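You operate a simulated robot arm through the tools that you are given. There is no shell and no other tool. Be economical: measure what you need, move in short steps, check, and stop when the job is done.

You run a simulated robot arm. Do the job below in one go: nothing can be reset, and whatever is moved stays where it is left.

TASK
Shut the charger down and take out its plug and its pack.
Fine: switch off first, then dial to 0; the white plug goes into the rack, the pack stands on the table; leave the rest as it is.

The check looks at the end state, three seconds after you hand in, the way a careful person would. Anything else that was tipped, shoved, dropped, spilled or broken makes it a failure.

THE ROBOT
A 7-joint arm with a two-finger parallel gripper, fixed in place. Base frame: the origin is at the foot of the arm, x ahead of it, y to its left, z up. Readings come in m, degrees, newtons and seconds.
With the tool pointing down near the work surface it reaches from about 0.24 to 0.68 m from the base axis. Its first joint turns from -66.0 to 66.0 degrees. Payload 2.4 kg.
Tool frame: the origin (TCP) lies between the finger pads and is the grasp point; the fingertips stand 0.03 m ahead of it; z points along the fingers, y is the line along which they close. The gripper opens to 0.094 m. The fingers are 0.028 m wide and 0.01 m thick; the gripper's body (0.05 by 0.096 m) begins 0.055 m behind the TCP.
Orientation is that of the tool frame in the base frame, as a unit quaternion [x, y, z, w]. With the fingers straight down and closing along the base's y, the tool's x points along the base's -x, its y along +y and its z along -z.

THE INTERFACE
- The arm moves only by the tool step_arm. Its argument "targets" is a list that holds one entry, the list of rows, each a list of 7 numbers: the turn, a rotation vector about the base's x, y, z in degrees, then the shift along the base's x, y, z in cm, then the finger opening in cm, from 0 to 9.4. In form: [[[ax, ay, az, x, y, z, fingers], ...]]. A call has 1 to 10 rows; each row is the pose to reach, as a shift and turn from the pose commanded when the call began. Rows are played at 5 a second. More than 0.05 m and 8.6 degrees between two rows, or a gripper value outside its range, and nothing of the call is played. A pose out of reach is approached as far as the arm can. The call stops where the force on the tool passes 40 N (or 10 N more than at its start, if that is more) or the arm is blocked; 0.2 s more then pass. Each finger travels about 0.153 m/s and halts on what it meets, pressing with about 28 N; the grip force reading is that of the motor and also rises with nothing between the fingers. The clock runs only during rows and for 0.2 s after the last one: add rows that repeat a pose to give the fingers time. The reply holds the time, the measured pose of the TCP, the force on the tool along the base axes, the opening and the grip force, in the units named above and with some noise.
- Cameras (640 x 400 px; columns grow to the right, rows downward): "scene" is fixed at [0.0422, 0.477, 1.449]; the picture's right is [-0.70, -0.71, 0.00], its down [-0.38, 0.38, -0.84] and it looks along [0.60, -0.59, -0.54] (base axes); focal length 286 px, centre (320, 200). "wrist" rides on the gripper at [0.076, 0.014, -0.102] in the tool frame; the picture's right is [-0.18, 0.98, 0.00], its down [-0.75, -0.14, -0.64] and it looks along [-0.63, -0.12, 0.77] (tool axes); focal length 243 px, centre (320, 200). There is no depth. A picture from a camera that has moved, and an enlarged one, comes with that camera's place and axes in the base frame and with its lens.
- camera(camera): a new picture of that camera. The clock stands still meanwhile.
- zoom(camera, box): a new picture of the part [left, top, right, bottom] of that camera's present view, enlarged. The clock stands still meanwhile.
- close_job(): hands the job in; it is judged then, once.

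Go step by step. Nothing tells you positions but the pictures and the camera data: compare them with the known pose of the tool, close in by small moves and look again before you grip or let go. The budget is 120 turns and 84 pictures, counting those below and the enlarged ones. Unless the task says otherwise, let go and move clear before handing in, and close with one line.

The tools are called after "Emit:" by a JSON object that holds its "name" and its "arguments". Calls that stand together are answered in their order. step_arm: Moves the arm, as the interface text tells. Its arguments: {"type":"object","properties":{"targets":{"type":"array","items":{"type":"array","items":{"type":"array","items":{"type":"number"}}}}},"required":["targets"]} The other tools are called the same way: camera (camera) takes a picture; zoom (camera, box) takes an enlarged picture of a part of a camera's view; close_job () hands the job in.

At the start:

```text
t: 0.0
ee_pos: [0.3437, 0.0909, 1.2356]
tcp_rot: [0.0, 1.0, 0.0, 0.001]
force: [0.0, 0.4, 0.9]
width: 0.094
gripper_force: 0.2
```

scene: 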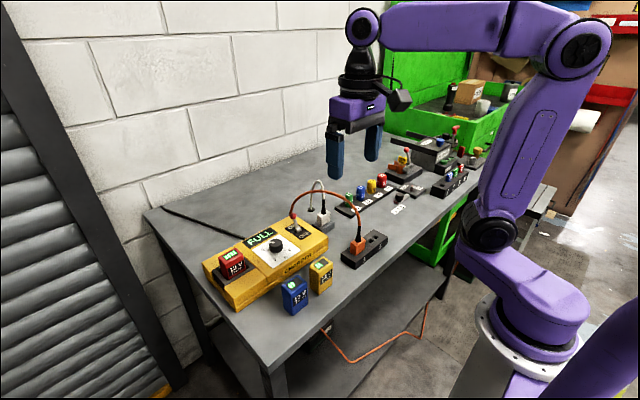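
wrist: 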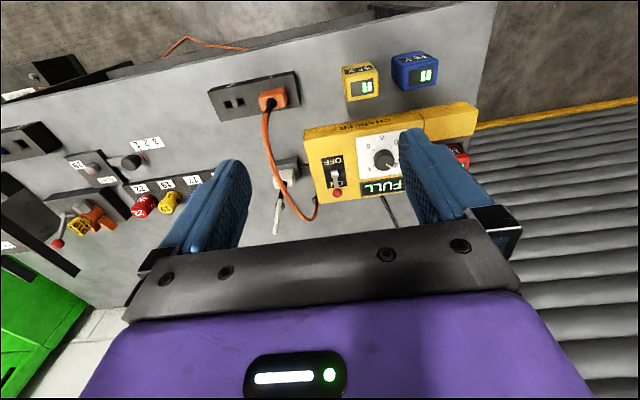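

I see a yellow charger with a red pack docked, a dial, a switch and a white plug nearby. I'll zoom in to see the details.

Emit:
{"name": "zoom", "arguments": {"camera": "scene", "box": [190, 170, 400, 320]}}

Emit:
{"name": "zoom", "arguments": {"camera": "wrist", "box": [200, 40, 500, 240]}}

Emit:
{"name": "zoom", "arguments": {"camera": "scene", "box": [290, 110, 500, 250]}}

```text
2.67 times, centred on (295, 245) of scene
camera zoom: at [0.0422, 0.477, 1.449], right [-0.7, -0.71, 0.0], down [-0.38, 0.38, -0.84], along [0.6, -0.59, -0.54], focal length 763 px, centre (387, 80)
```

zoom: 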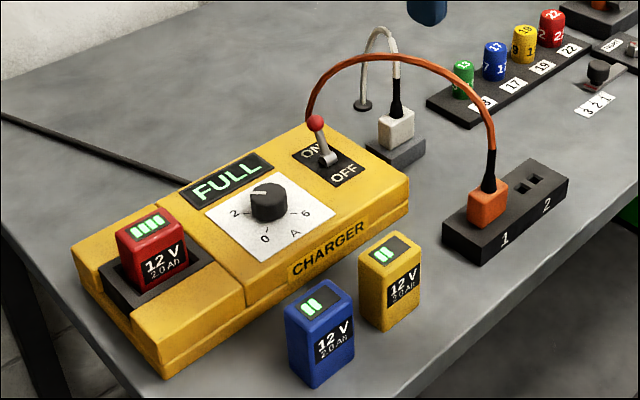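

```text
2.00 times, centred on (350, 140) of wrist
camera zoom: at [0.2674, 0.1056, 1.3392], right [0.18, 0.98, 0.0], down [0.75, -0.14, 0.64], along [0.63, -0.12, -0.77], focal length 485 px, centre (260, 320)
```

zoom: 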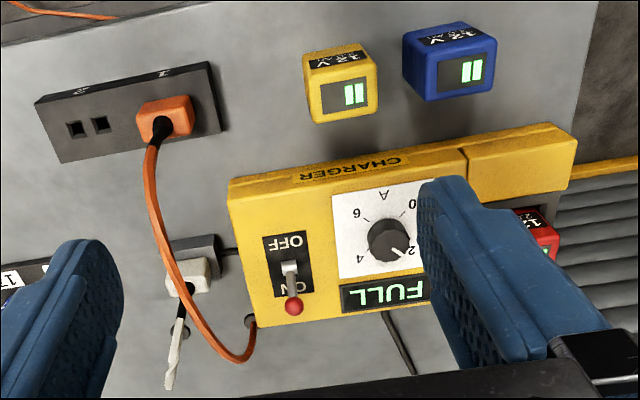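

```text
2.86 times, centred on (395, 180) of scene
camera zoom: at [0.0422, 0.477, 1.449], right [-0.7, -0.71, 0.0], down [-0.38, 0.38, -0.84], along [0.6, -0.59, -0.54], focal length 817 px, centre (106, 257)
```

zoom: 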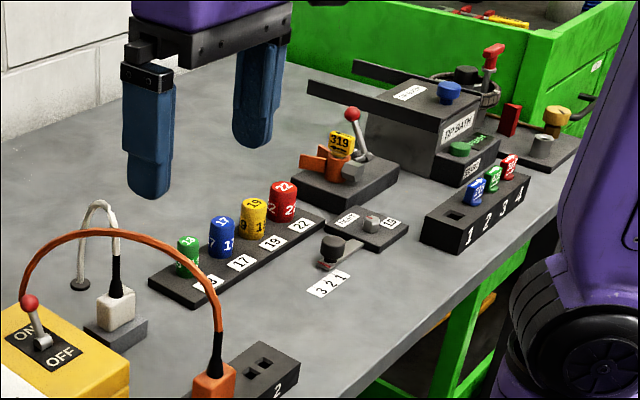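

The charger lies around x 0.5, y 0.08–0.30: the switch is at y≈0.085, dial at (0.50, 0.175), red pack at y≈0.29. The white plug is near (0.525,-0.017) and the two-slot rack near x≈0.37. I'll move closer for a look.

Emit:
{"name": "step_arm", "arguments": {"targets": [[[0, 0, 0, 3, -1, -2, 9.4], [0, 0, 0, 6, -3, -4, 9.4], [0, 0, 0, 8, -4, -5, 9.4], [0, 0, 0, 8, -4, -5, 9.4]]]}}

Emit:
{"name": "camera", "arguments": {"camera": "wrist"}}

Emit:
{"name": "camera", "arguments": {"camera": "scene"}}

```text
t: 1.0
ee_pos: [0.4244, 0.0511, 1.1848]
tcp_rot: [0.0, 1.0, 0.0, 0.0]
force: [-1.0, -0.2, 0.8]
width: 0.094
gripper_force: 0.0
```

```text
78 pictures are left
camera wrist: at [0.3487, 0.0659, 1.2883], right [0.18, 0.98, 0.0], down [0.75, -0.14, 0.64], along [0.63, -0.12, -0.77], focal length 243 px, centre (320, 200)
```

wrist: 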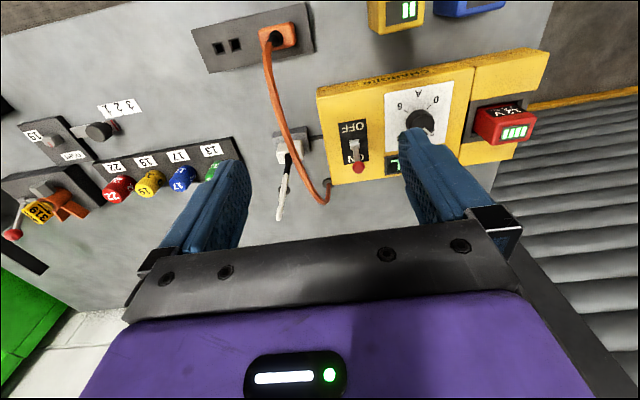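

```text
77 pictures are left
```

scene: 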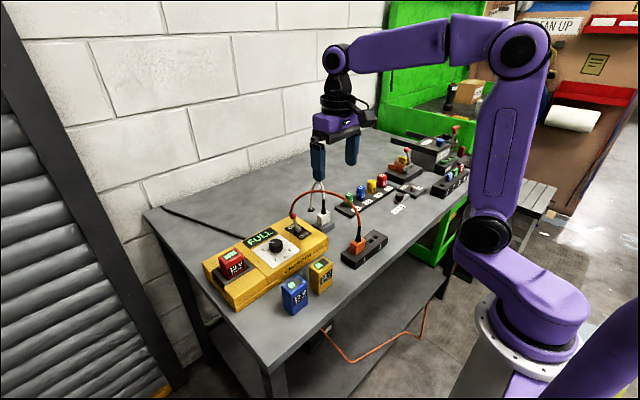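

Emit:
{"name": "zoom", "arguments": {"camera": "wrist", "box": [240, 80, 400, 220]}}

Emit:
{"name": "zoom", "arguments": {"camera": "scene", "box": [270, 170, 370, 250]}}

Emit:
{"name": "zoom", "arguments": {"camera": "wrist", "box": [370, 70, 570, 200]}}

```text
2.86 times, centred on (320, 150) of wrist
camera zoom: at [0.3487, 0.0659, 1.2883], right [0.18, 0.98, 0.0], down [0.75, -0.14, 0.64], along [0.63, -0.12, -0.77], focal length 693 px, centre (320, 343)
```

zoom: 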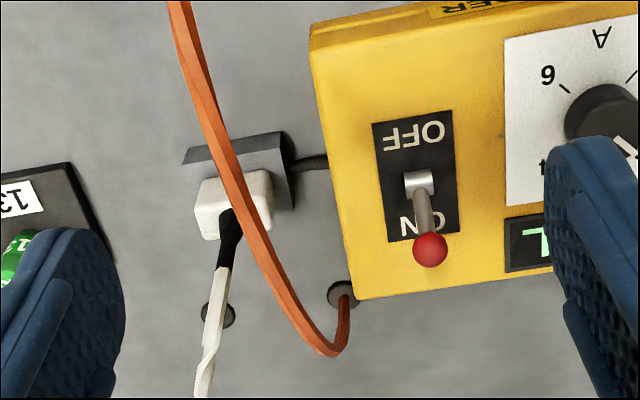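

```text
5.00 times, centred on (320, 210) of scene
camera zoom: at [0.0422, 0.477, 1.449], right [-0.7, -0.71, 0.0], down [-0.38, 0.38, -0.84], along [0.6, -0.59, -0.54], focal length 1430 px, centre (320, 150)
```

zoom: 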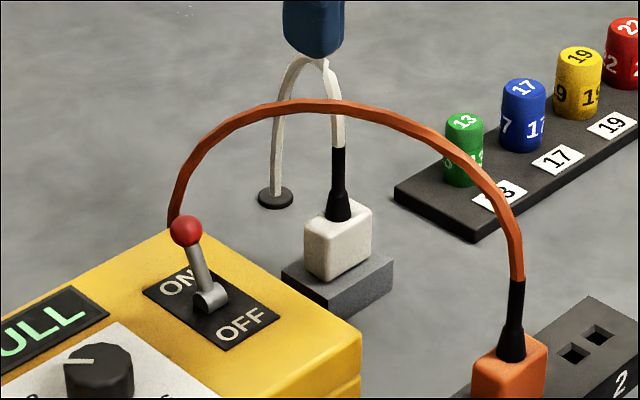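

```text
3.08 times, centred on (470, 135) of wrist
camera zoom: at [0.3487, 0.0659, 1.2883], right [0.18, 0.98, 0.0], down [0.75, -0.14, 0.64], along [0.63, -0.12, -0.77], focal length 746 px, centre (-142, 400)
```

zoom: 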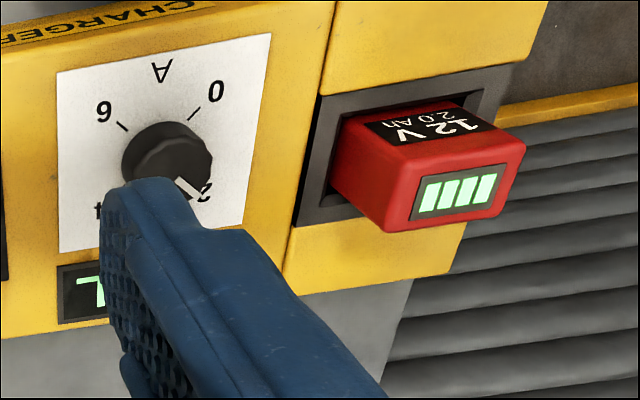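

The red-ball lever is at about (0.544, 0.085, 0.989), leaning to ON (+x), with its pivot at (0.528, 0.085, 0.95). The orange cord arches at y≈0.025 up to z≈1.08, so I turn the gripper so its narrow side faces the cord. Then I go behind the ball with fingers closed.

Emit:
{"name": "step_arm", "arguments": {"targets": [[[0, 0, -8.5, 1.5, 0.5, 0, 7], [0, 0, -17, 3, 1, 0, 4], [0, 0, -25.5, 4.7, 1.5, 0, 1], [0, 0, -34, 6.4, 2, 0, 0], [0, 0, -42.5, 8, 2.5, 0, 0], [0, 0, -51, 9.6, 3, 0, 0], [0, 0, -59.5, 11.2, 3.4, -0.5, 0], [0, 0, -68, 12.8, 3.7, -1, 0], [0, 0, -76.5, 14.2, 3.9, -2, 0], [0, 0, -85, 15.6, 3.9, -3, 0]]]}}

Emit:
{"name": "camera", "arguments": {"camera": "wrist"}}

Emit:
{"name": "camera", "arguments": {"camera": "scene"}}

```text
t: 3.2
ee_pos: [0.5798, 0.0874, 1.156]
tcp_rot: [0.677, 0.736, -0.001, 0.001]
force: [-0.5, -0.7, -0.1]
width: 0.0001
gripper_force: 28.3
```

```text
73 pictures are left
camera wrist: at [0.5876, 0.1659, 1.2594], right [0.99, -0.1, 0.0], down [-0.08, -0.76, 0.64], along [-0.06, -0.64, -0.77], focal length 243 px, centre (320, 200)
```

wrist: 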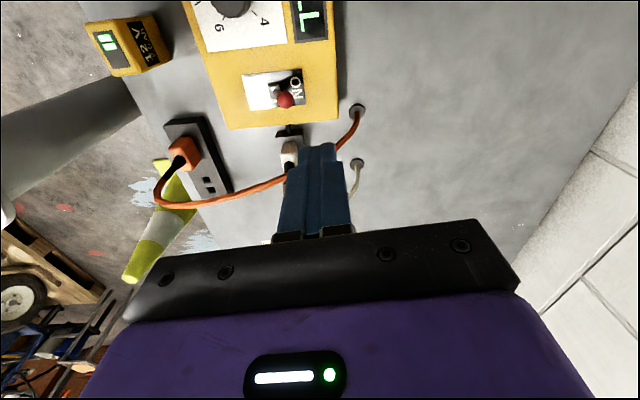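

```text
72 pictures are left
```

scene: 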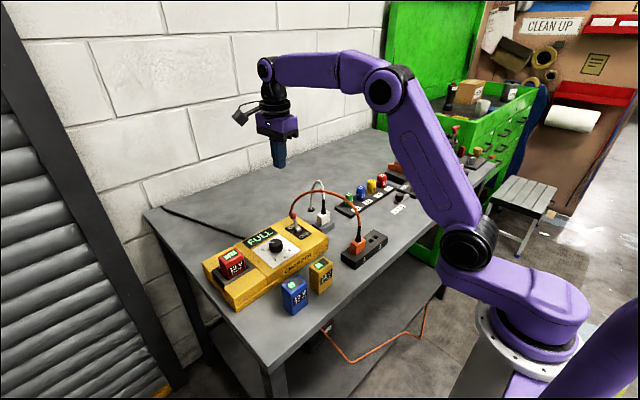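

The ball checks out at (0.544, 0.084). Now I descend behind it.

Emit:
{"name": "step_arm", "arguments": {"targets": [[[0, 0, 0, 0, 0, -4, 0], [0, 0, 0, 0.2, 0, -8, 0], [0, 0, 0, 0.2, 0, -11, 0], [0, 0, 0, 0.2, 0, -13, 0], [0, 0, 0, 0.2, 0, -15, 0]]]}}

Emit:
{"name": "zoom", "arguments": {"camera": "wrist", "box": [200, 40, 440, 240]}}

Emit:
{"name": "zoom", "arguments": {"camera": "scene", "box": [230, 170, 370, 260]}}

```text
t: 4.4
ee_pos: [0.5817, 0.0887, 1.004]
tcp_rot: [0.675, 0.738, 0.0, 0.0]
force: [-0.1, -0.3, -0.1]
width: 0.0
gripper_force: 28.5
```

```text
2.00 times, centred on (320, 140) of wrist
camera zoom: at [0.59, 0.1672, 1.1076], right [1.0, -0.1, 0.0], down [-0.07, -0.76, 0.64], along [-0.06, -0.64, -0.77], focal length 485 px, centre (320, 320)
```

zoom: 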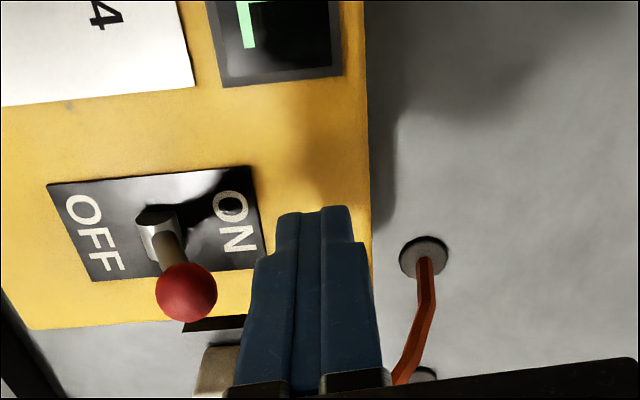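

```text
4.44 times, centred on (300, 215) of scene
camera zoom: at [0.0422, 0.477, 1.449], right [-0.7, -0.71, 0.0], down [-0.38, 0.38, -0.84], along [0.6, -0.59, -0.54], focal length 1272 px, centre (409, 133)
```

zoom: 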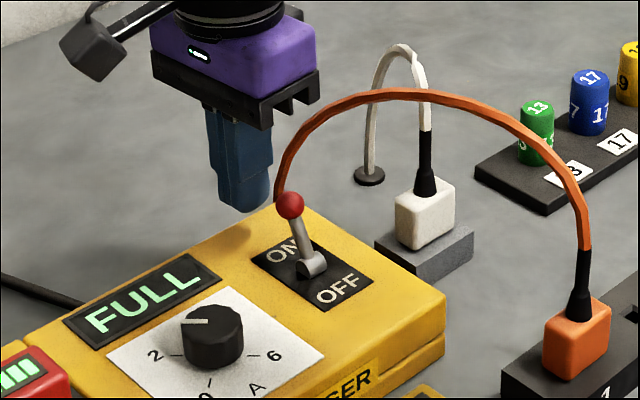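

The finger is clear behind the ball, so I push it toward OFF (-x).

Emit:
{"name": "step_arm", "arguments": {"targets": [[[0, 0, 0, -1, 0, 0, 0], [0, 0, 0, -2, 0, 0, 0], [0, 0, 0, -3, 0, 0, 0], [0, 0, 0, -4, 0, 0, 0], [0, 0, 0, -4.6, 0, 0, 0], [0, 0, 0, -5.0, 0, 0, 0]]]}}

Emit:
{"name": "zoom", "arguments": {"camera": "wrist", "box": [200, 40, 440, 240]}}

Emit:
{"name": "zoom", "arguments": {"camera": "scene", "box": [230, 170, 370, 260]}}

```text
t: 5.8
ee_pos: [0.5328, 0.0904, 1.0055]
tcp_rot: [0.676, 0.737, 0.0, 0.0]
force: [-0.3, 0.6, 0.4]
width: 0.0001
gripper_force: 28.7
```

```text
2.00 times, centred on (320, 140) of wrist
camera zoom: at [0.5396, 0.1675, 1.1096], right [1.0, -0.1, 0.0], down [-0.07, -0.76, 0.64], along [-0.06, -0.64, -0.77], focal length 485 px, centre (320, 320)
```

zoom: 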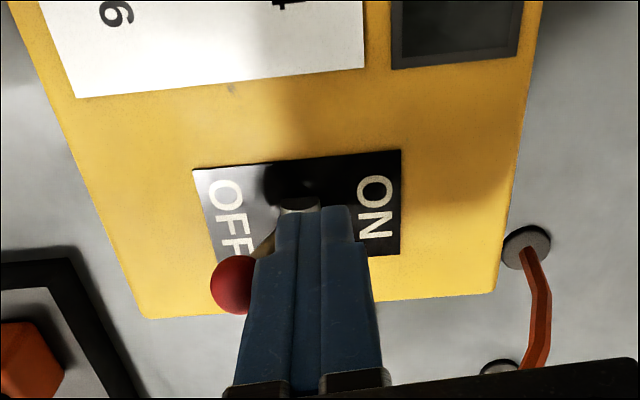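

```text
4.44 times, centred on (300, 215) of scene
camera zoom: at [0.0422, 0.477, 1.449], right [-0.7, -0.71, 0.0], down [-0.38, 0.38, -0.84], along [0.6, -0.59, -0.54], focal length 1272 px, centre (409, 133)
```

zoom: 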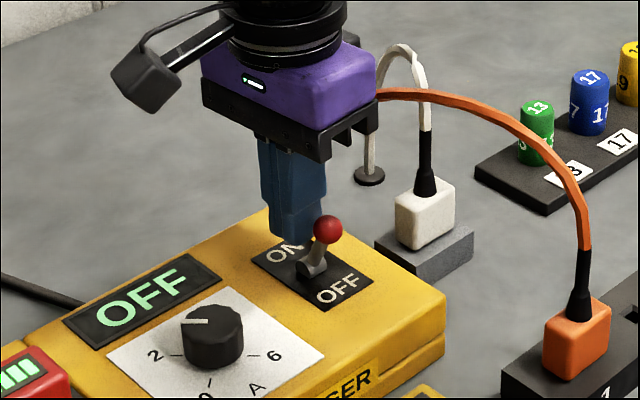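

The display reads OFF and the lever is past centre. I'll back off, rise, and move over to view the dial from above.

Emit:
{"name": "step_arm", "arguments": {"targets": [[[0, 0, 0, 1.5, 0, 0, 0], [0, 0, 0, 2, 0, 4, 0], [0, 0, 0, 1, 0, 8, 0], [0, 0, 0, -1, 3, 11, 0], [0, 0, 0, -2, 6, 12, 3], [0, 0, 0, -2.8, 8.6, 12, 6], [0, 0, 0, -2.8, 8.6, 12, 6]]]}}

Emit:
{"name": "camera", "arguments": {"camera": "wrist"}}

Emit:
{"name": "zoom", "arguments": {"camera": "scene", "box": [200, 190, 340, 290]}}

```text
t: 7.4
ee_pos: [0.499, 0.173, 1.1228]
tcp_rot: [0.676, 0.737, -0.001, 0.0]
force: [-0.4, -0.5, -0.1]
width: 0.0602
gripper_force: 0.1
```

```text
67 pictures are left
camera wrist: at [0.5076, 0.2513, 1.2272], right [1.0, -0.1, 0.0], down [-0.08, -0.76, 0.64], along [-0.06, -0.64, -0.77], focal length 243 px, centre (320, 200)
```

wrist: 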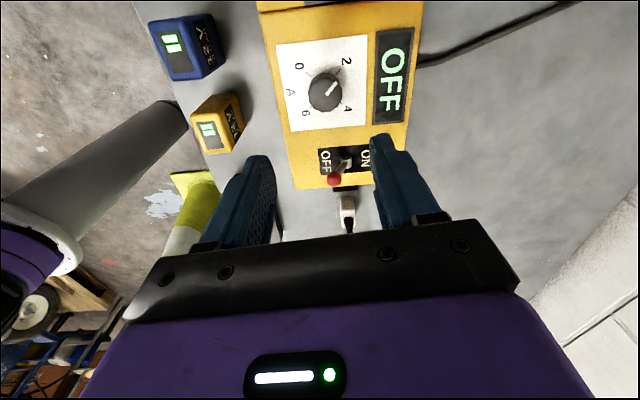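

```text
4.00 times, centred on (270, 240) of scene
camera zoom: at [0.0422, 0.477, 1.449], right [-0.7, -0.71, 0.0], down [-0.38, 0.38, -0.84], along [0.6, -0.59, -0.54], focal length 1144 px, centre (520, 40)
```

zoom: 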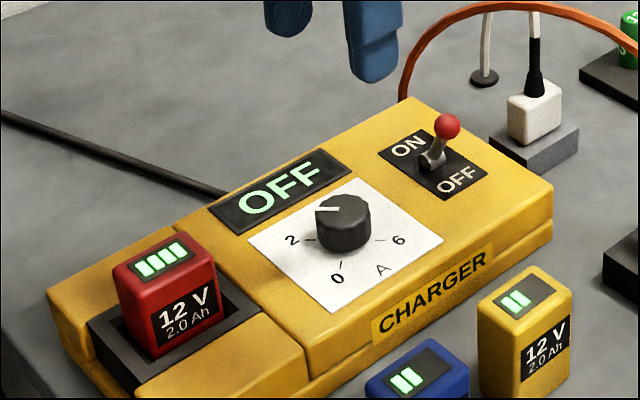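

Emit:
{"name": "zoom", "arguments": {"camera": "wrist", "box": [270, 30, 390, 140]}}

```text
3.64 times, centred on (330, 85) of wrist
camera zoom: at [0.5076, 0.2513, 1.2272], right [1.0, -0.1, 0.0], down [-0.08, -0.76, 0.64], along [-0.06, -0.64, -0.77], focal length 882 px, centre (284, 618)
```

zoom: 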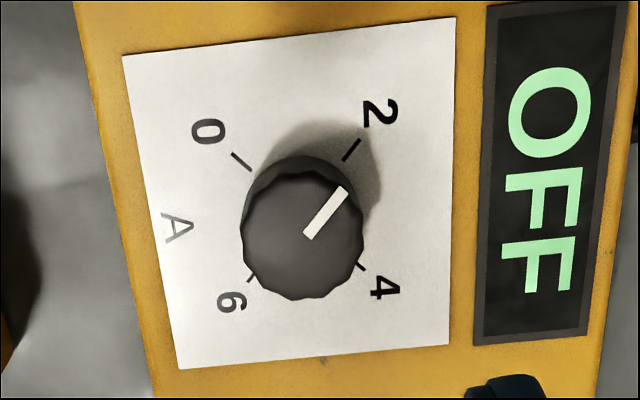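

The dial centre is at (0.5065, 0.1745), pointer exactly on 2, and 0 is +90° from it about z. I descend over the knob, grip it and check.

Emit:
{"name": "step_arm", "arguments": {"targets": [[[0, 0, 0, 0.7, 0.15, -4, 6], [0, 0, 0, 0.75, 0.15, -8, 6], [0, 0, 0, 0.75, 0.15, -11, 6], [0, 0, 0, 0.75, 0.15, -12.6, 6], [0, 0, 0, 0.75, 0.15, -13.5, 6]]]}}

Emit:
{"name": "zoom", "arguments": {"camera": "wrist", "box": [200, 40, 440, 240]}}

Emit:
{"name": "zoom", "arguments": {"camera": "scene", "box": [200, 190, 340, 290]}}

```text
t: 8.6
ee_pos: [0.5085, 0.1742, 0.9902]
tcp_rot: [0.675, 0.737, 0.0, 0.0]
force: [0.5, 0.2, 0.5]
width: 0.0601
gripper_force: 0.0
```

```text
2.00 times, centred on (320, 140) of wrist
camera zoom: at [0.5163, 0.2532, 1.094], right [1.0, -0.1, 0.0], down [-0.08, -0.76, 0.64], along [-0.06, -0.64, -0.77], focal length 485 px, centre (320, 320)
```

zoom: 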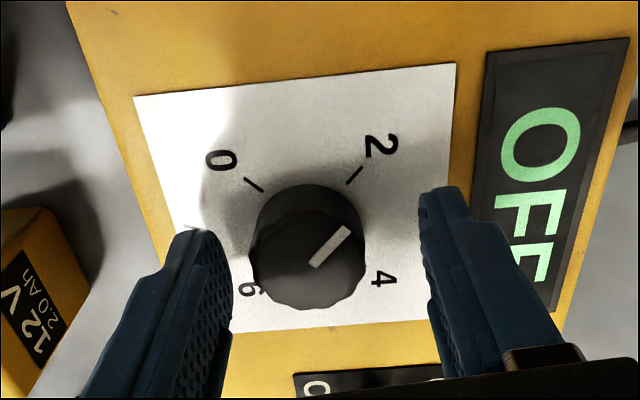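

```text
4.00 times, centred on (270, 240) of scene
camera zoom: at [0.0422, 0.477, 1.449], right [-0.7, -0.71, 0.0], down [-0.38, 0.38, -0.84], along [0.6, -0.59, -0.54], focal length 1144 px, centre (520, 40)
```

zoom: 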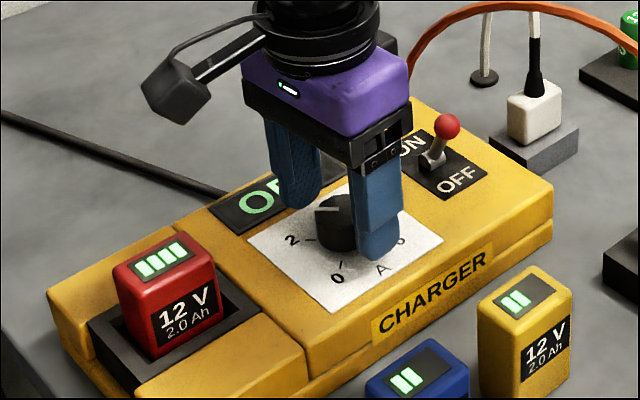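

Fingers straddle the knob well, so I close and check.

Emit:
{"name": "step_arm", "arguments": {"targets": [[[0, 0, 0, -0.15, 0, -0.3, 6], [0, 0, 0, -0.15, 0, -0.3, 3], [0, 0, 0, -0.15, 0, -0.3, 2.5], [0, 0, 0, -0.15, 0, -0.3, 2.5]]]}}

```text
t: 9.6
ee_pos: [0.5057, 0.1759, 0.9884]
tcp_rot: [0.676, 0.737, -0.003, -0.002]
force: [-22.2, -3.6, 2.2]
width: 0.0336
gripper_force: 45.3
```

The knob is gripped at 3.4 cm with a sideways load; I shift slightly in -x to centre it.

Emit:
{"name": "step_arm", "arguments": {"targets": [[[0, 0, 0, -0.15, 0, 0, 2.5], [0, 0, 0, -0.15, 0, 0, 2.5]]]}}

```text
t: 10.2
ee_pos: [0.5048, 0.1748, 0.9886]
tcp_rot: [0.676, 0.737, -0.003, -0.002]
force: [-18.4, -3.3, 1.7]
width: 0.0334
gripper_force: 44.8
```

Emit:
{"name": "step_arm", "arguments": {"targets": [[[0, 0, 0, -0.3, 0, 0, 2.8], [0, 0, 0, -0.3, 0, 0, 2.8]]]}}

```text
t: 10.8
ee_pos: [0.5051, 0.1762, 0.9868]
tcp_rot: [0.676, 0.737, 0.001, 0.001]
force: [-2.9, -2.4, -4.6]
width: 0.0336
gripper_force: 44.9
```

Centred with almost no side load. Now I rotate +85° about z in place.

Emit:
{"name": "step_arm", "arguments": {"targets": [[[0, 0, 8, 0, 0, 0, 2.8], [0, 0, 16, 0, 0, 0, 2.8], [0, 0, 24, 0, 0, 0, 2.8], [0, 0, 32, 0, 0, 0, 2.8], [0, 0, 40, 0, 0, 0, 2.8], [0, 0, 48, 0, 0, 0, 2.8], [0, 0, 56, 0, 0, 0, 2.8], [0, 0, 64, 0, 0, 0, 2.8], [0, 0, 72, 0, 0, 0, 2.8], [0, 0, 80, 0, 0, 0, 2.8]]]}}

Emit:
{"name": "zoom", "arguments": {"camera": "wrist", "box": [200, 40, 440, 240]}}

```text
t: 13.0
ee_pos: [0.5039, 0.174, 0.9881]
tcp_rot: [0.043, 0.999, -0.001, -0.001]
force: [-13.2, -19.8, 29.9]
width: 0.0333
gripper_force: 45.1
```

```text
2.00 times, centred on (320, 140) of wrist
camera zoom: at [0.4299, 0.1968, 1.0916], right [0.27, 0.96, 0.0], down [0.74, -0.2, 0.64], along [0.62, -0.17, -0.77], focal length 485 px, centre (320, 320)
```

zoom: 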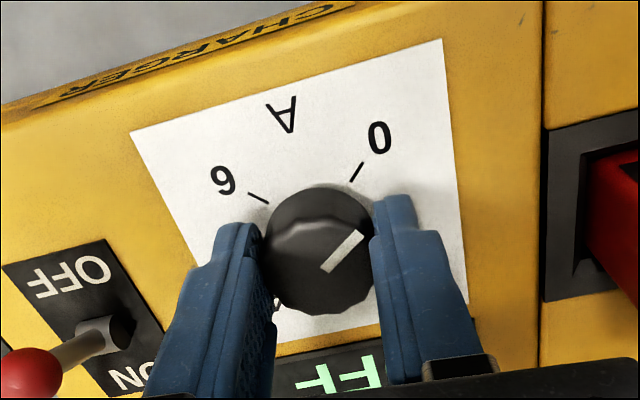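

The pointer is about 10° short of 0; I turn the rest.

Emit:
{"name": "step_arm", "arguments": {"targets": [[[0, 0, 5, 0, 0, 0.1, 2.8], [0, 0, 10, 0, 0, 0.1, 2.8], [0, 0, 10, 0, 0, 0.1, 2.8]]]}}

Emit:
{"name": "zoom", "arguments": {"camera": "wrist", "box": [260, 80, 400, 200]}}

```text
t: 13.8
ee_pos: [0.5053, 0.1745, 0.9883]
tcp_rot: [-0.042, 0.999, 0.0, -0.001]
force: [-6.3, -19.9, 9.5]
width: 0.0332
gripper_force: 45.1
```

```text
3.33 times, centred on (330, 140) of wrist
camera zoom: at [0.4275, 0.1835, 1.0916], right [0.1, 1.0, 0.0], down [0.76, -0.08, 0.64], along [0.64, -0.06, -0.77], focal length 809 px, centre (287, 400)
```

zoom: 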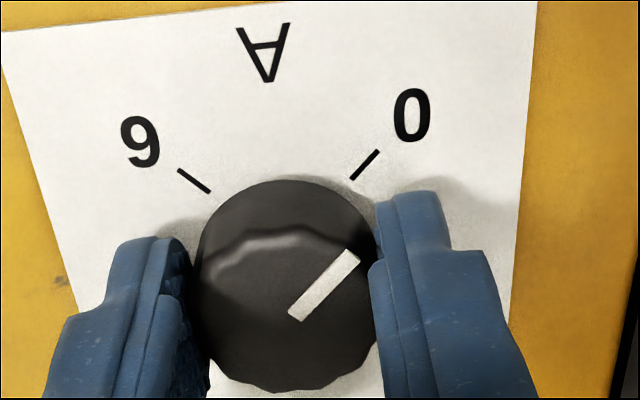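

The pointer is at about 135°, on 0. I release, lift and verify.

Emit:
{"name": "step_arm", "arguments": {"targets": [[[0, 0, 0, 0, 0, 0, 5], [0, 0, 0, 0, 0, 0, 6.5], [0, 0, 0, 0, 0, 4, 6.5], [0, 0, 0, -2, 0, 8, 6.5], [0, 0, 0, -4, 0, 12, 6.5], [0, 0, 0, -6, 2, 14, 6.5]]]}}

Emit:
{"name": "camera", "arguments": {"camera": "wrist"}}

Emit:
{"name": "zoom", "arguments": {"camera": "scene", "box": [200, 190, 340, 290]}}

```text
t: 15.2
ee_pos: [0.44, 0.1994, 1.1266]
tcp_rot: [-0.044, 0.999, 0.0, 0.0]
force: [-0.6, 0.4, 1.4]
width: 0.065
gripper_force: 0.1
```

```text
60 pictures are left
camera wrist: at [0.3636, 0.2083, 1.2306], right [0.1, 1.0, 0.0], down [0.76, -0.08, 0.64], along [0.64, -0.06, -0.77], focal length 243 px, centre (320, 200)
```

wrist: 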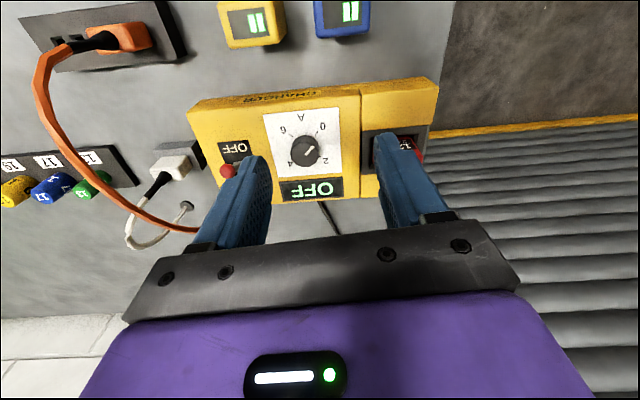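

```text
4.00 times, centred on (270, 240) of scene
camera zoom: at [0.0422, 0.4769, 1.449], right [-0.7, -0.71, 0.0], down [-0.38, 0.38, -0.84], along [0.6, -0.59, -0.54], focal length 1144 px, centre (520, 40)
```

zoom: 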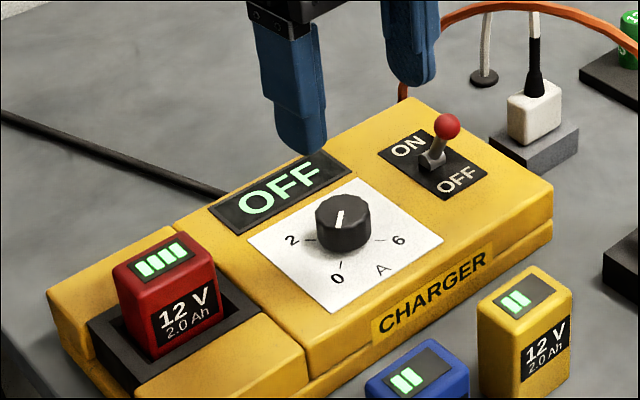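

The dial is at 0. The red pack's top centre is about (0.522, 0.287, 0.994); I move above it, squaring up the gripper, and look.

Emit:
{"name": "step_arm", "arguments": {"targets": [[[0, 0, -2, 2, 2, 0, 7.5], [0, 0, -5, 4, 4.5, 0, 7.5], [0, 0, -5, 5.5, 7, 0, 7.5], [0, 0, -5, 7, 8.8, 0, 7.5], [0, 0, -5, 7, 8.8, 0, 7.5]]]}}

Emit:
{"name": "zoom", "arguments": {"camera": "wrist", "box": [220, 40, 440, 220]}}

Emit:
{"name": "zoom", "arguments": {"camera": "scene", "box": [190, 200, 290, 300]}}

```text
t: 16.4
ee_pos: [0.5126, 0.286, 1.1264]
tcp_rot: [0.0, 1.0, 0.0, 0.0]
force: [-0.2, -0.3, -0.3]
width: 0.0752
gripper_force: 0.1
```

```text
2.22 times, centred on (330, 130) of wrist
camera zoom: at [0.4375, 0.3005, 1.2299], right [0.18, 0.98, 0.0], down [0.75, -0.14, 0.64], along [0.63, -0.12, -0.77], focal length 539 px, centre (298, 356)
```

zoom: 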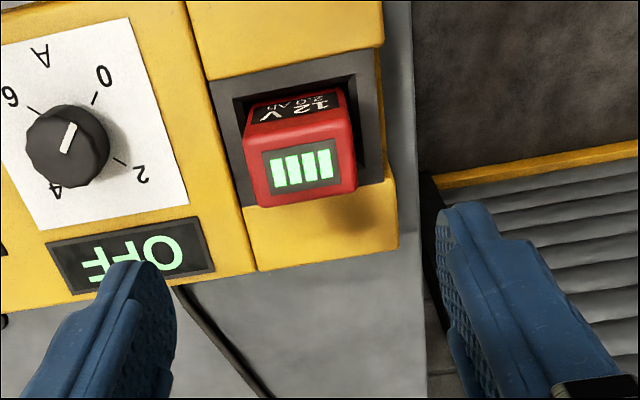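

```text
4.00 times, centred on (240, 250) of scene
camera zoom: at [0.0422, 0.477, 1.449], right [-0.7, -0.71, 0.0], down [-0.38, 0.38, -0.84], along [0.6, -0.59, -0.54], focal length 1144 px, centre (640, 0)
```

zoom: 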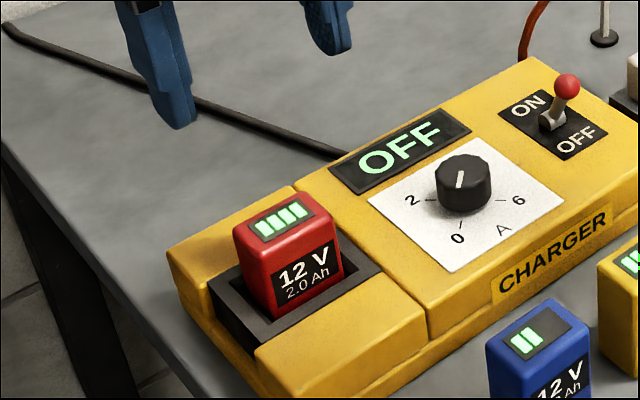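

The pack's top centre is confirmed at (0.524, 0.287), about 4.2 cm wide along y. I descend around it and close.

Emit:
{"name": "step_arm", "arguments": {"targets": [[[0, 0, 0, 1.1, 0.1, -4, 7.5], [0, 0, 0, 1.1, 0.1, -8, 7.5], [0, 0, 0, 1.1, 0.1, -11, 7.5], [0, 0, 0, 1.1, 0.1, -12.5, 7.5], [0, 0, 0, 1.1, 0.1, -13.6, 7.5]]]}}

Emit:
{"name": "zoom", "arguments": {"camera": "scene", "box": [190, 200, 290, 300]}}

Emit:
{"name": "zoom", "arguments": {"camera": "wrist", "box": [200, 60, 440, 240]}}

```text
t: 17.6
ee_pos: [0.5264, 0.2849, 0.9915]
tcp_rot: [-0.001, 1.0, 0.0, 0.0]
force: [0.1, 0.4, -0.4]
width: 0.0749
gripper_force: 0.1
```

```text
4.00 times, centred on (240, 250) of scene
camera zoom: at [0.0422, 0.477, 1.449], right [-0.7, -0.71, 0.0], down [-0.38, 0.38, -0.84], along [0.6, -0.59, -0.54], focal length 1144 px, centre (640, 0)
```

zoom: 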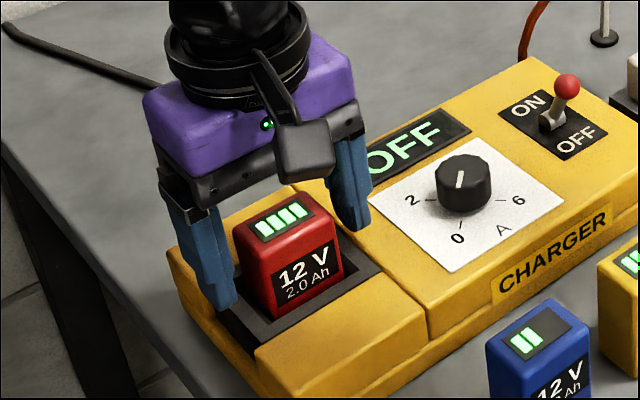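

```text
2.22 times, centred on (320, 150) of wrist
camera zoom: at [0.45, 0.3002, 1.095], right [0.18, 0.98, 0.0], down [0.75, -0.14, 0.64], along [0.63, -0.12, -0.77], focal length 539 px, centre (320, 311)
```

zoom: 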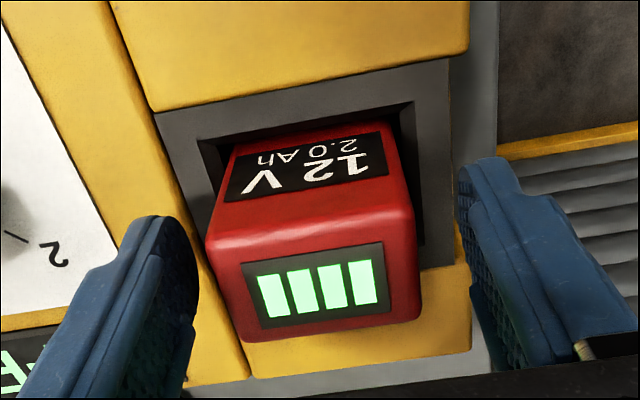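

Well centred; I close, then check for side load.

Emit:
{"name": "step_arm", "arguments": {"targets": [[[0, 0, 0, 0, 0, 0, 5], [0, 0, 0, 0, 0, 0, 3.8], [0, 0, 0, 0, 0, 0, 3.6], [0, 0, 0, 0, 0, 0, 3.6]]]}}

```text
t: 18.6
ee_pos: [0.5268, 0.286, 0.9913]
tcp_rot: [0.0, 1.0, 0.0, 0.0]
force: [0.4, -0.1, -2.0]
width: 0.0522
gripper_force: 28.0
```

Gripped at 5.2 cm with balanced load. Lifting straight up.

Emit:
{"name": "step_arm", "arguments": {"targets": [[[0, 0, 0, 0, 0, 1, 3.6], [0, 0, 0, 0, 0, 2, 3.6], [0, 0, 0, 0, 0, 4, 3.6], [0, 0, 0, 0, 0, 7, 3.6], [0, 0, 0, 0, 0, 10, 3.6], [0, 0, 0, 0, 0, 14, 3.6]]]}}

Emit:
{"name": "camera", "arguments": {"camera": "scene"}}

```text
t: 20.0
ee_pos: [0.5258, 0.2879, 1.1341]
tcp_rot: [-0.001, 1.0, 0.0, 0.0]
force: [-0.5, -0.3, -1.8]
width: 0.0524
gripper_force: 27.7
```

```text
54 pictures are left
```

scene: 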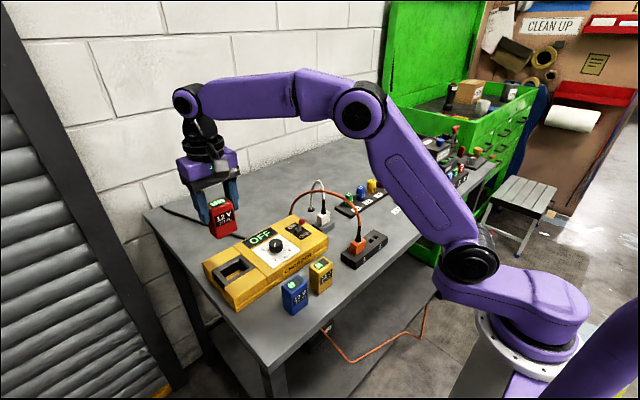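

The pack is out. I zoom in to measure where its bottom hangs.

Emit:
{"name": "zoom", "arguments": {"camera": "scene", "box": [170, 150, 270, 250]}}

Emit:
{"name": "camera", "arguments": {"camera": "wrist"}}

```text
4.00 times, centred on (220, 200) of scene
camera zoom: at [0.0422, 0.477, 1.449], right [-0.7, -0.71, 0.0], down [-0.38, 0.38, -0.84], along [0.6, -0.59, -0.54], focal length 1144 px, centre (720, 200)
```

zoom: 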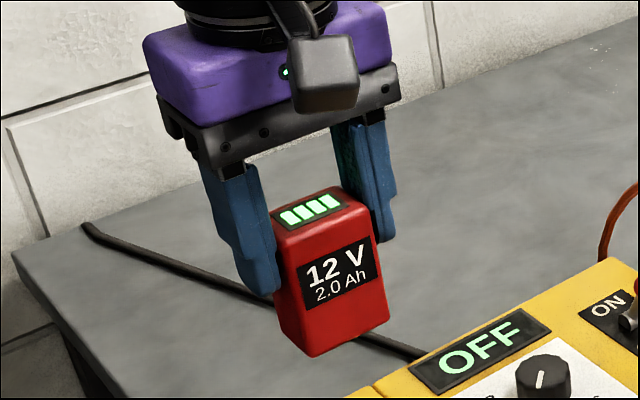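

```text
52 pictures are left
camera wrist: at [0.4489, 0.3021, 1.238], right [0.18, 0.98, 0.0], down [0.75, -0.14, 0.64], along [0.63, -0.12, -0.77], focal length 243 px, centre (320, 200)
```

wrist: 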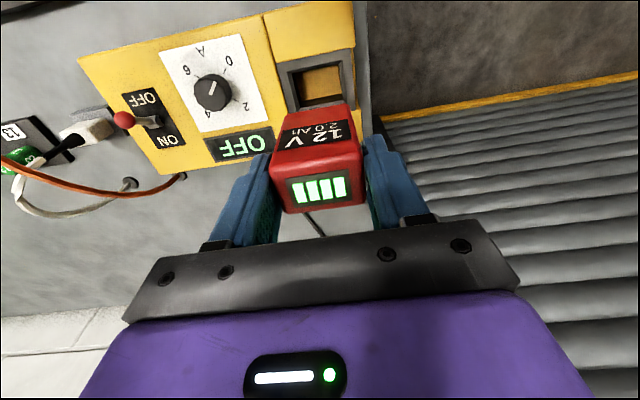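

The pack's bottom is about 6.9 cm below the TCP. I carry it high over the switch to the free table spot behind the charger at (0.638, 0.105).

Emit:
{"name": "step_arm", "arguments": {"targets": [[[0, 0, 0, 1.5, -3, 0, 3.6], [0, 0, 0, 3, -6, 0, 3.6], [0, 0, 0, 4.5, -9, 0, 3.6], [0, 0, 0, 6, -12, 0, 3.6], [0, 0, 0, 8, -15, 0, 3.6], [0, 0, 0, 9.8, -17, 0, 3.6], [0, 0, 0, 11.2, -18.3, 0, 3.6], [0, 0, 0, 11.2, -18.3, 0, 3.6]]]}}

Emit:
{"name": "camera", "arguments": {"camera": "wrist"}}

Emit:
{"name": "camera", "arguments": {"camera": "scene"}}

```text
t: 21.8
ee_pos: [0.6372, 0.1011, 1.1329]
tcp_rot: [-0.001, 1.0, 0.0, -0.001]
force: [0.4, 0.9, -1.6]
width: 0.0524
gripper_force: 27.8
```

```text
51 pictures are left
camera wrist: at [0.5618, 0.1167, 1.2364], right [0.18, 0.98, 0.0], down [0.75, -0.14, 0.64], along [0.63, -0.12, -0.77], focal length 243 px, centre (320, 200)
```

wrist: 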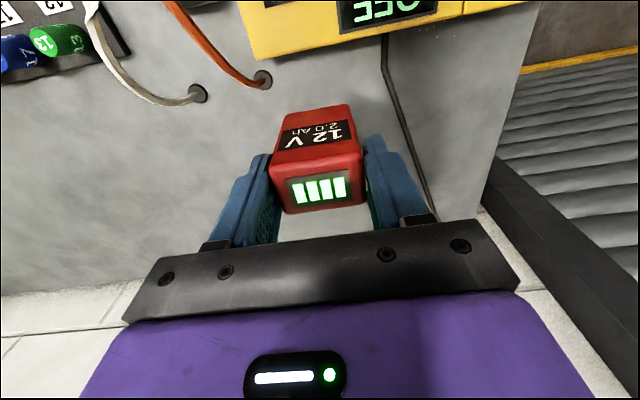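

```text
50 pictures are left
```

scene: 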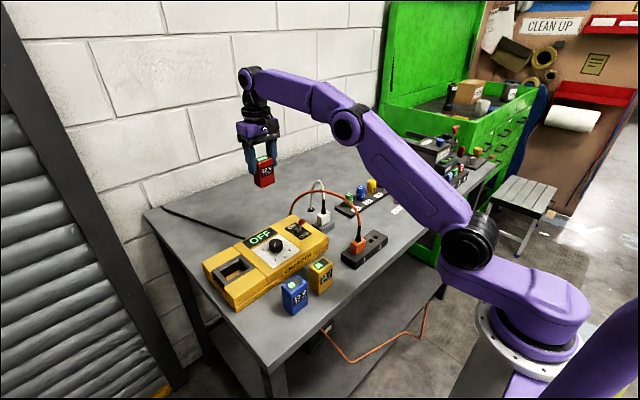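

The spot is clear, so I lower the pack, slowly near the end.

Emit:
{"name": "step_arm", "arguments": {"targets": [[[0, 0, 0, 0, 0.3, -4, 3.6], [0, 0, 0, 0, 0.3, -8, 3.6], [0, 0, 0, 0, 0.3, -12, 3.6], [0, 0, 0, 0, 0.3, -14, 3.6], [0, 0, 0, 0, 0.3, -15, 3.6], [0, 0, 0, 0, 0.3, -15.5, 3.6], [0, 0, 0, 0, 0.3, -15.5, 3.6]]]}}

Emit:
{"name": "zoom", "arguments": {"camera": "scene", "box": [220, 150, 320, 230]}}

```text
t: 23.4
ee_pos: [0.6364, 0.106, 0.9755]
tcp_rot: [0.0, 1.0, 0.0, 0.001]
force: [1.0, 0.1, -1.6]
width: 0.0523
gripper_force: 28.6
```

```text
5.00 times, centred on (270, 190) of scene
camera zoom: at [0.0423, 0.477, 1.449], right [-0.7, -0.71, 0.0], down [-0.38, 0.38, -0.84], along [0.6, -0.59, -0.54], focal length 1430 px, centre (570, 250)
```

zoom: 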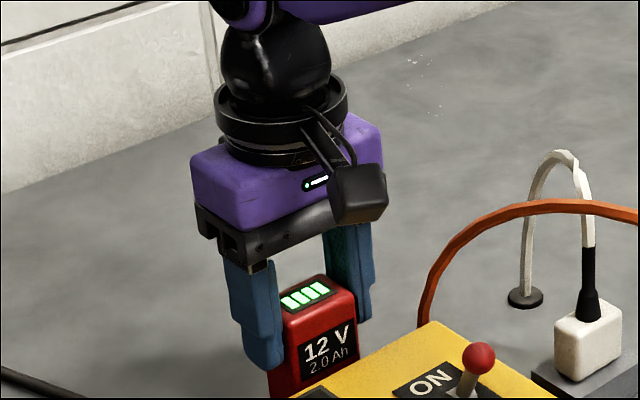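

Emit:
{"name": "step_arm", "arguments": {"targets": [[[0, 0, 0, 0, 0, -0.2, 3.6], [0, 0, 0, 0, 0, -0.2, 3.6]]]}}

Emit:
{"name": "step_arm", "arguments": {"targets": [[[0, 0, 0, 0, 0, -0.2, 3.6], [0, 0, 0, 0, 0, -0.2, 3.6]]]}}

Emit:
{"name": "step_arm", "arguments": {"targets": [[[0, 0, 0, 0, 0, -0.2, 3.6], [0, 0, 0, 0, 0, -0.2, 3.6]]]}}

```text
t: 24.0
ee_pos: [0.6357, 0.1057, 0.9738]
tcp_rot: [0.0, 1.0, 0.0, 0.0]
force: [-0.3, -0.2, -1.1]
width: 0.0523
gripper_force: 28.1
```

```text
t: 24.6
ee_pos: [0.637, 0.1061, 0.9741]
tcp_rot: [-0.001, 1.0, 0.0, 0.0]
force: [0.6, 0.4, -2.3]
width: 0.0523
gripper_force: 28.5
```

```text
t: 25.2
ee_pos: [0.6371, 0.1069, 0.9703]
tcp_rot: [-0.001, 1.0, 0.0, 0.001]
force: [-0.6, -0.9, 0.5]
width: 0.0521
gripper_force: 28.5
```

No clear contact yet; I continue in 2 mm steps.

Emit:
{"name": "step_arm", "arguments": {"targets": [[[0, 0, 0, 0, 0, -0.15, 3.6], [0, 0, 0, 0, 0, -0.15, 3.6]]]}}

Emit:
{"name": "step_arm", "arguments": {"targets": [[[0, 0, 0, 0, 0, -0.15, 3.6], [0, 0, 0, 0, 0, -0.15, 3.6]]]}}

```text
t: 25.8
ee_pos: [0.6376, 0.1065, 0.9707]
tcp_rot: [0.0, 1.0, 0.0, 0.001]
force: [-7.0, -1.2, 18.8]
width: 0.0518
gripper_force: 27.9
```

```text
t: 26.4
ee_pos: [0.6391, 0.1071, 0.9703]
tcp_rot: [0.0, 1.0, 0.0, 0.003]
force: [-3.4, -0.9, 23.9]
width: 0.0525
gripper_force: 28.0
```

Contact with the table. I ease the load, open and rise.

Emit:
{"name": "step_arm", "arguments": {"targets": [[[0, 0, 0, 0, 0, 0.2, 3.6], [0, 0, 0, 0, 0, 0.2, 6], [0, 0, 0, 0, 0, 0.2, 7], [0, 0, 0, 0, 0, 0.2, 7], [0, 0, 0, 0, 0, 3, 7], [0, 0, 0, 0, 0, 7, 7], [0, 0, 0, 0, 0, 11, 7], [0, 0, 0, 0, 0, 15, 7]]]}}

Emit:
{"name": "camera", "arguments": {"camera": "wrist"}}

Emit:
{"name": "zoom", "arguments": {"camera": "scene", "box": [220, 150, 340, 240]}}

```text
t: 28.2
ee_pos: [0.6374, 0.1049, 1.117]
tcp_rot: [0.0, 1.0, 0.0, 0.0]
force: [0.5, -0.5, 0.2]
width: 0.0701
gripper_force: 0.1
```

```text
48 pictures are left
camera wrist: at [0.5612, 0.1197, 1.2201], right [0.18, 0.98, 0.0], down [0.75, -0.14, 0.64], along [0.63, -0.12, -0.77], focal length 243 px, centre (320, 200)
```

wrist: 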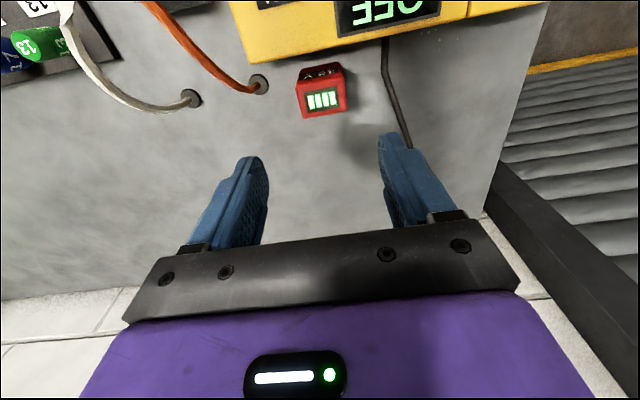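

```text
4.44 times, centred on (280, 195) of scene
camera zoom: at [0.0422, 0.477, 1.449], right [-0.7, -0.71, 0.0], down [-0.38, 0.38, -0.84], along [0.6, -0.59, -0.54], focal length 1272 px, centre (498, 222)
```

zoom: 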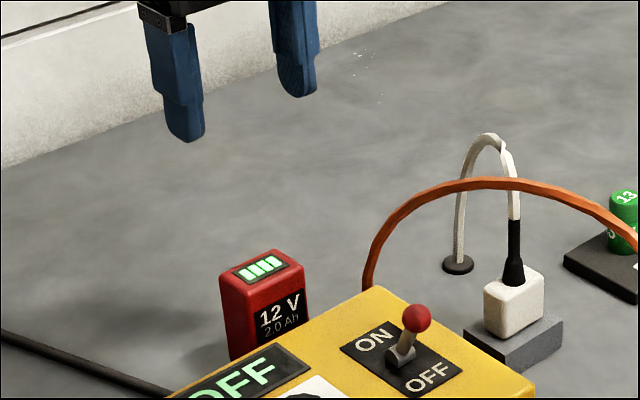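

The pack stands well. Next I move high to view the white plug and the rack from above.

Emit:
{"name": "step_arm", "arguments": {"targets": [[[0, 0, 0, -2, -1, 3, 7], [0, 0, 0, -5, -3, 6, 7], [0, 0, 0, -8, -6, 7, 7], [0, 0, 0, -11, -9, 7, 7], [0, 0, 0, -14, -12, 7, 7], [0, 0, 0, -17, -15, 6, 7], [0, 0, 0, -19, -16.5, 5, 7], [0, 0, 0, -19, -16.5, 5, 7]]]}}

Emit:
{"name": "zoom", "arguments": {"camera": "wrist", "box": [220, 60, 420, 220]}}

Emit:
{"name": "zoom", "arguments": {"camera": "scene", "box": [290, 170, 400, 260]}}

Emit:
{"name": "camera", "arguments": {"camera": "wrist"}}

```text
t: 30.0
ee_pos: [0.4492, -0.0606, 1.1683]
tcp_rot: [0.0, 1.0, 0.0, 0.0]
force: [-0.1, -0.3, -0.1]
width: 0.0699
gripper_force: 0.0
```

```text
2.50 times, centred on (320, 140) of wrist
camera zoom: at [0.3723, -0.0458, 1.2724], right [0.18, 0.98, 0.0], down [0.75, -0.14, 0.64], along [0.63, -0.12, -0.77], focal length 606 px, centre (320, 350)
```

zoom: 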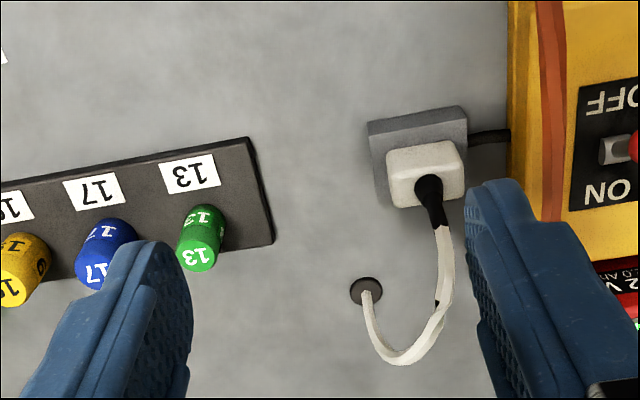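

```text
4.44 times, centred on (345, 215) of scene
camera zoom: at [0.0422, 0.477, 1.449], right [-0.7, -0.71, 0.0], down [-0.38, 0.38, -0.84], along [0.6, -0.59, -0.54], focal length 1272 px, centre (209, 133)
```

zoom: 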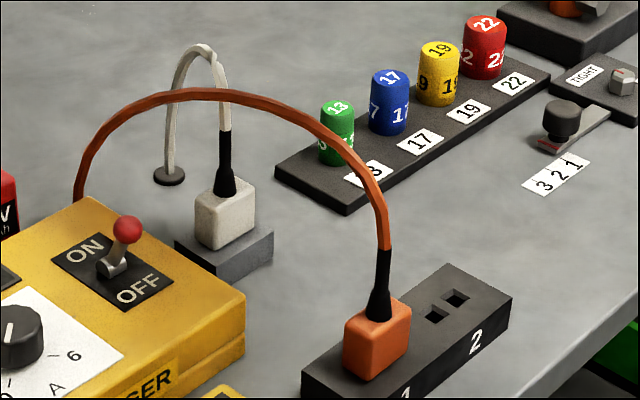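

```text
44 pictures are left
camera wrist: at [0.3723, -0.0458, 1.2724], right [0.18, 0.98, 0.0], down [0.75, -0.14, 0.64], along [0.63, -0.12, -0.77], focal length 243 px, centre (320, 200)
```

wrist: 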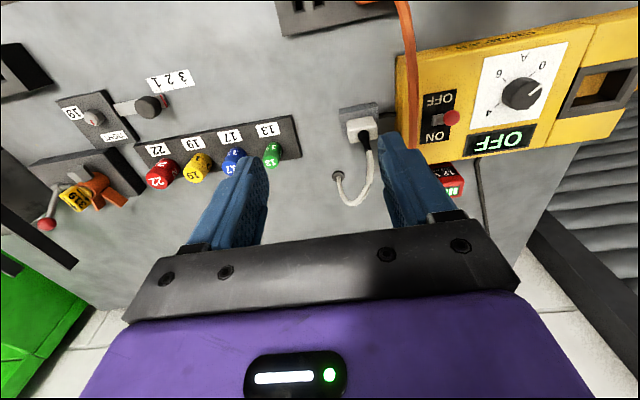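

The white plug's top is at (0.526, -0.014, 0.955), about 3 × 2.5 cm, on a socket whose top is at z≈0.927; its cord goes up and over to +x. I plan to grip it with the hand leaning back toward -y, closing along x, so I stay clear of both cords. First I yaw by -90°.

Emit:
{"name": "step_arm", "arguments": {"targets": [[[0, 0, -8.5, 0, -0.5, 0.5, 6], [0, 0, -17, 0.5, -1, 1, 5], [0, 0, -25.5, 1, -2, 2, 5], [0, 0, -34, 1, -3, 3, 5], [0, 0, -42.5, 1.5, -3.5, 3, 5], [0, 0, -51, 2, -4, 3, 5], [0, 0, -59.5, 2, -4, 3, 5], [0, 0, -68, 2, -4, 3, 5], [0, 0, -76.5, 2, -4, 3, 5], [0, 0, -85, 2, -4, 3, 5]]]}}

Emit:
{"name": "step_arm", "arguments": {"targets": [[[0, 0, -5, 0, 0, 0, 5]]]}}

Emit:
{"name": "step_arm", "arguments": {"targets": [[[8, 0, 0, 0, 0, 0, 5], [16, 0, 0, 0, 0, 0, 5], [24, 0, 0, 0, 0, 0, 5], [32, 0, 0, 0, 0, 0, 5], [40, 0, 0, 0, 0, 0, 5], [48, 0, 0, 0, 0, 0, 5], [55, 0, 0, 0, 0, 0, 5]]]}}

Emit:
{"name": "camera", "arguments": {"camera": "scene"}}

Emit:
{"name": "camera", "arguments": {"camera": "wrist"}}

```text
t: 32.2
ee_pos: [0.4688, -0.1002, 1.1986]
tcp_rot: [0.677, 0.736, 0.0, -0.001]
force: [-0.6, 0.0, 0.8]
width: 0.0499
gripper_force: 0.0
```

```text
t: 32.6
ee_pos: [0.4684, -0.1003, 1.1983]
tcp_rot: [0.708, 0.706, -0.001, 0.0]
force: [0.1, -0.3, -0.4]
width: 0.0501
gripper_force: 0.0
```

```text
t: 34.2
ee_pos: [0.468, -0.1001, 1.2005]
tcp_rot: [0.627, 0.627, 0.327, -0.327]
force: [0.1, 0.3, -1.5]
width: 0.0499
gripper_force: 0.0
```

```text
43 pictures are left
```

scene: 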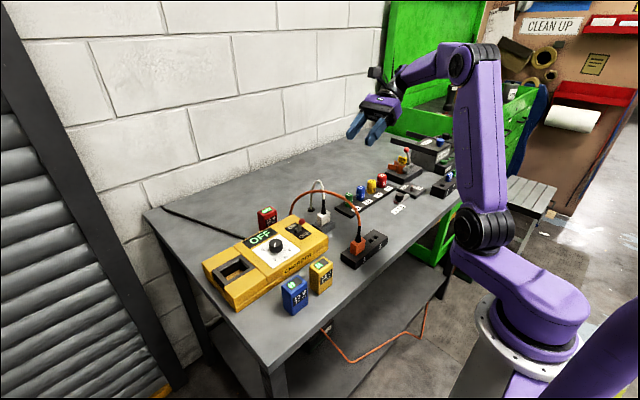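

```text
42 pictures are left
camera wrist: at [0.482, -0.1393, 1.3216], right [0.98, -0.11, -0.15], down [-0.14, -0.96, -0.25], along [-0.12, 0.27, -0.96], focal length 243 px, centre (320, 200)
```

wrist: 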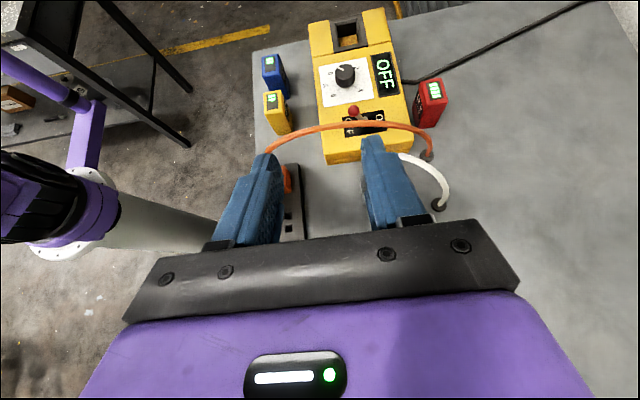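

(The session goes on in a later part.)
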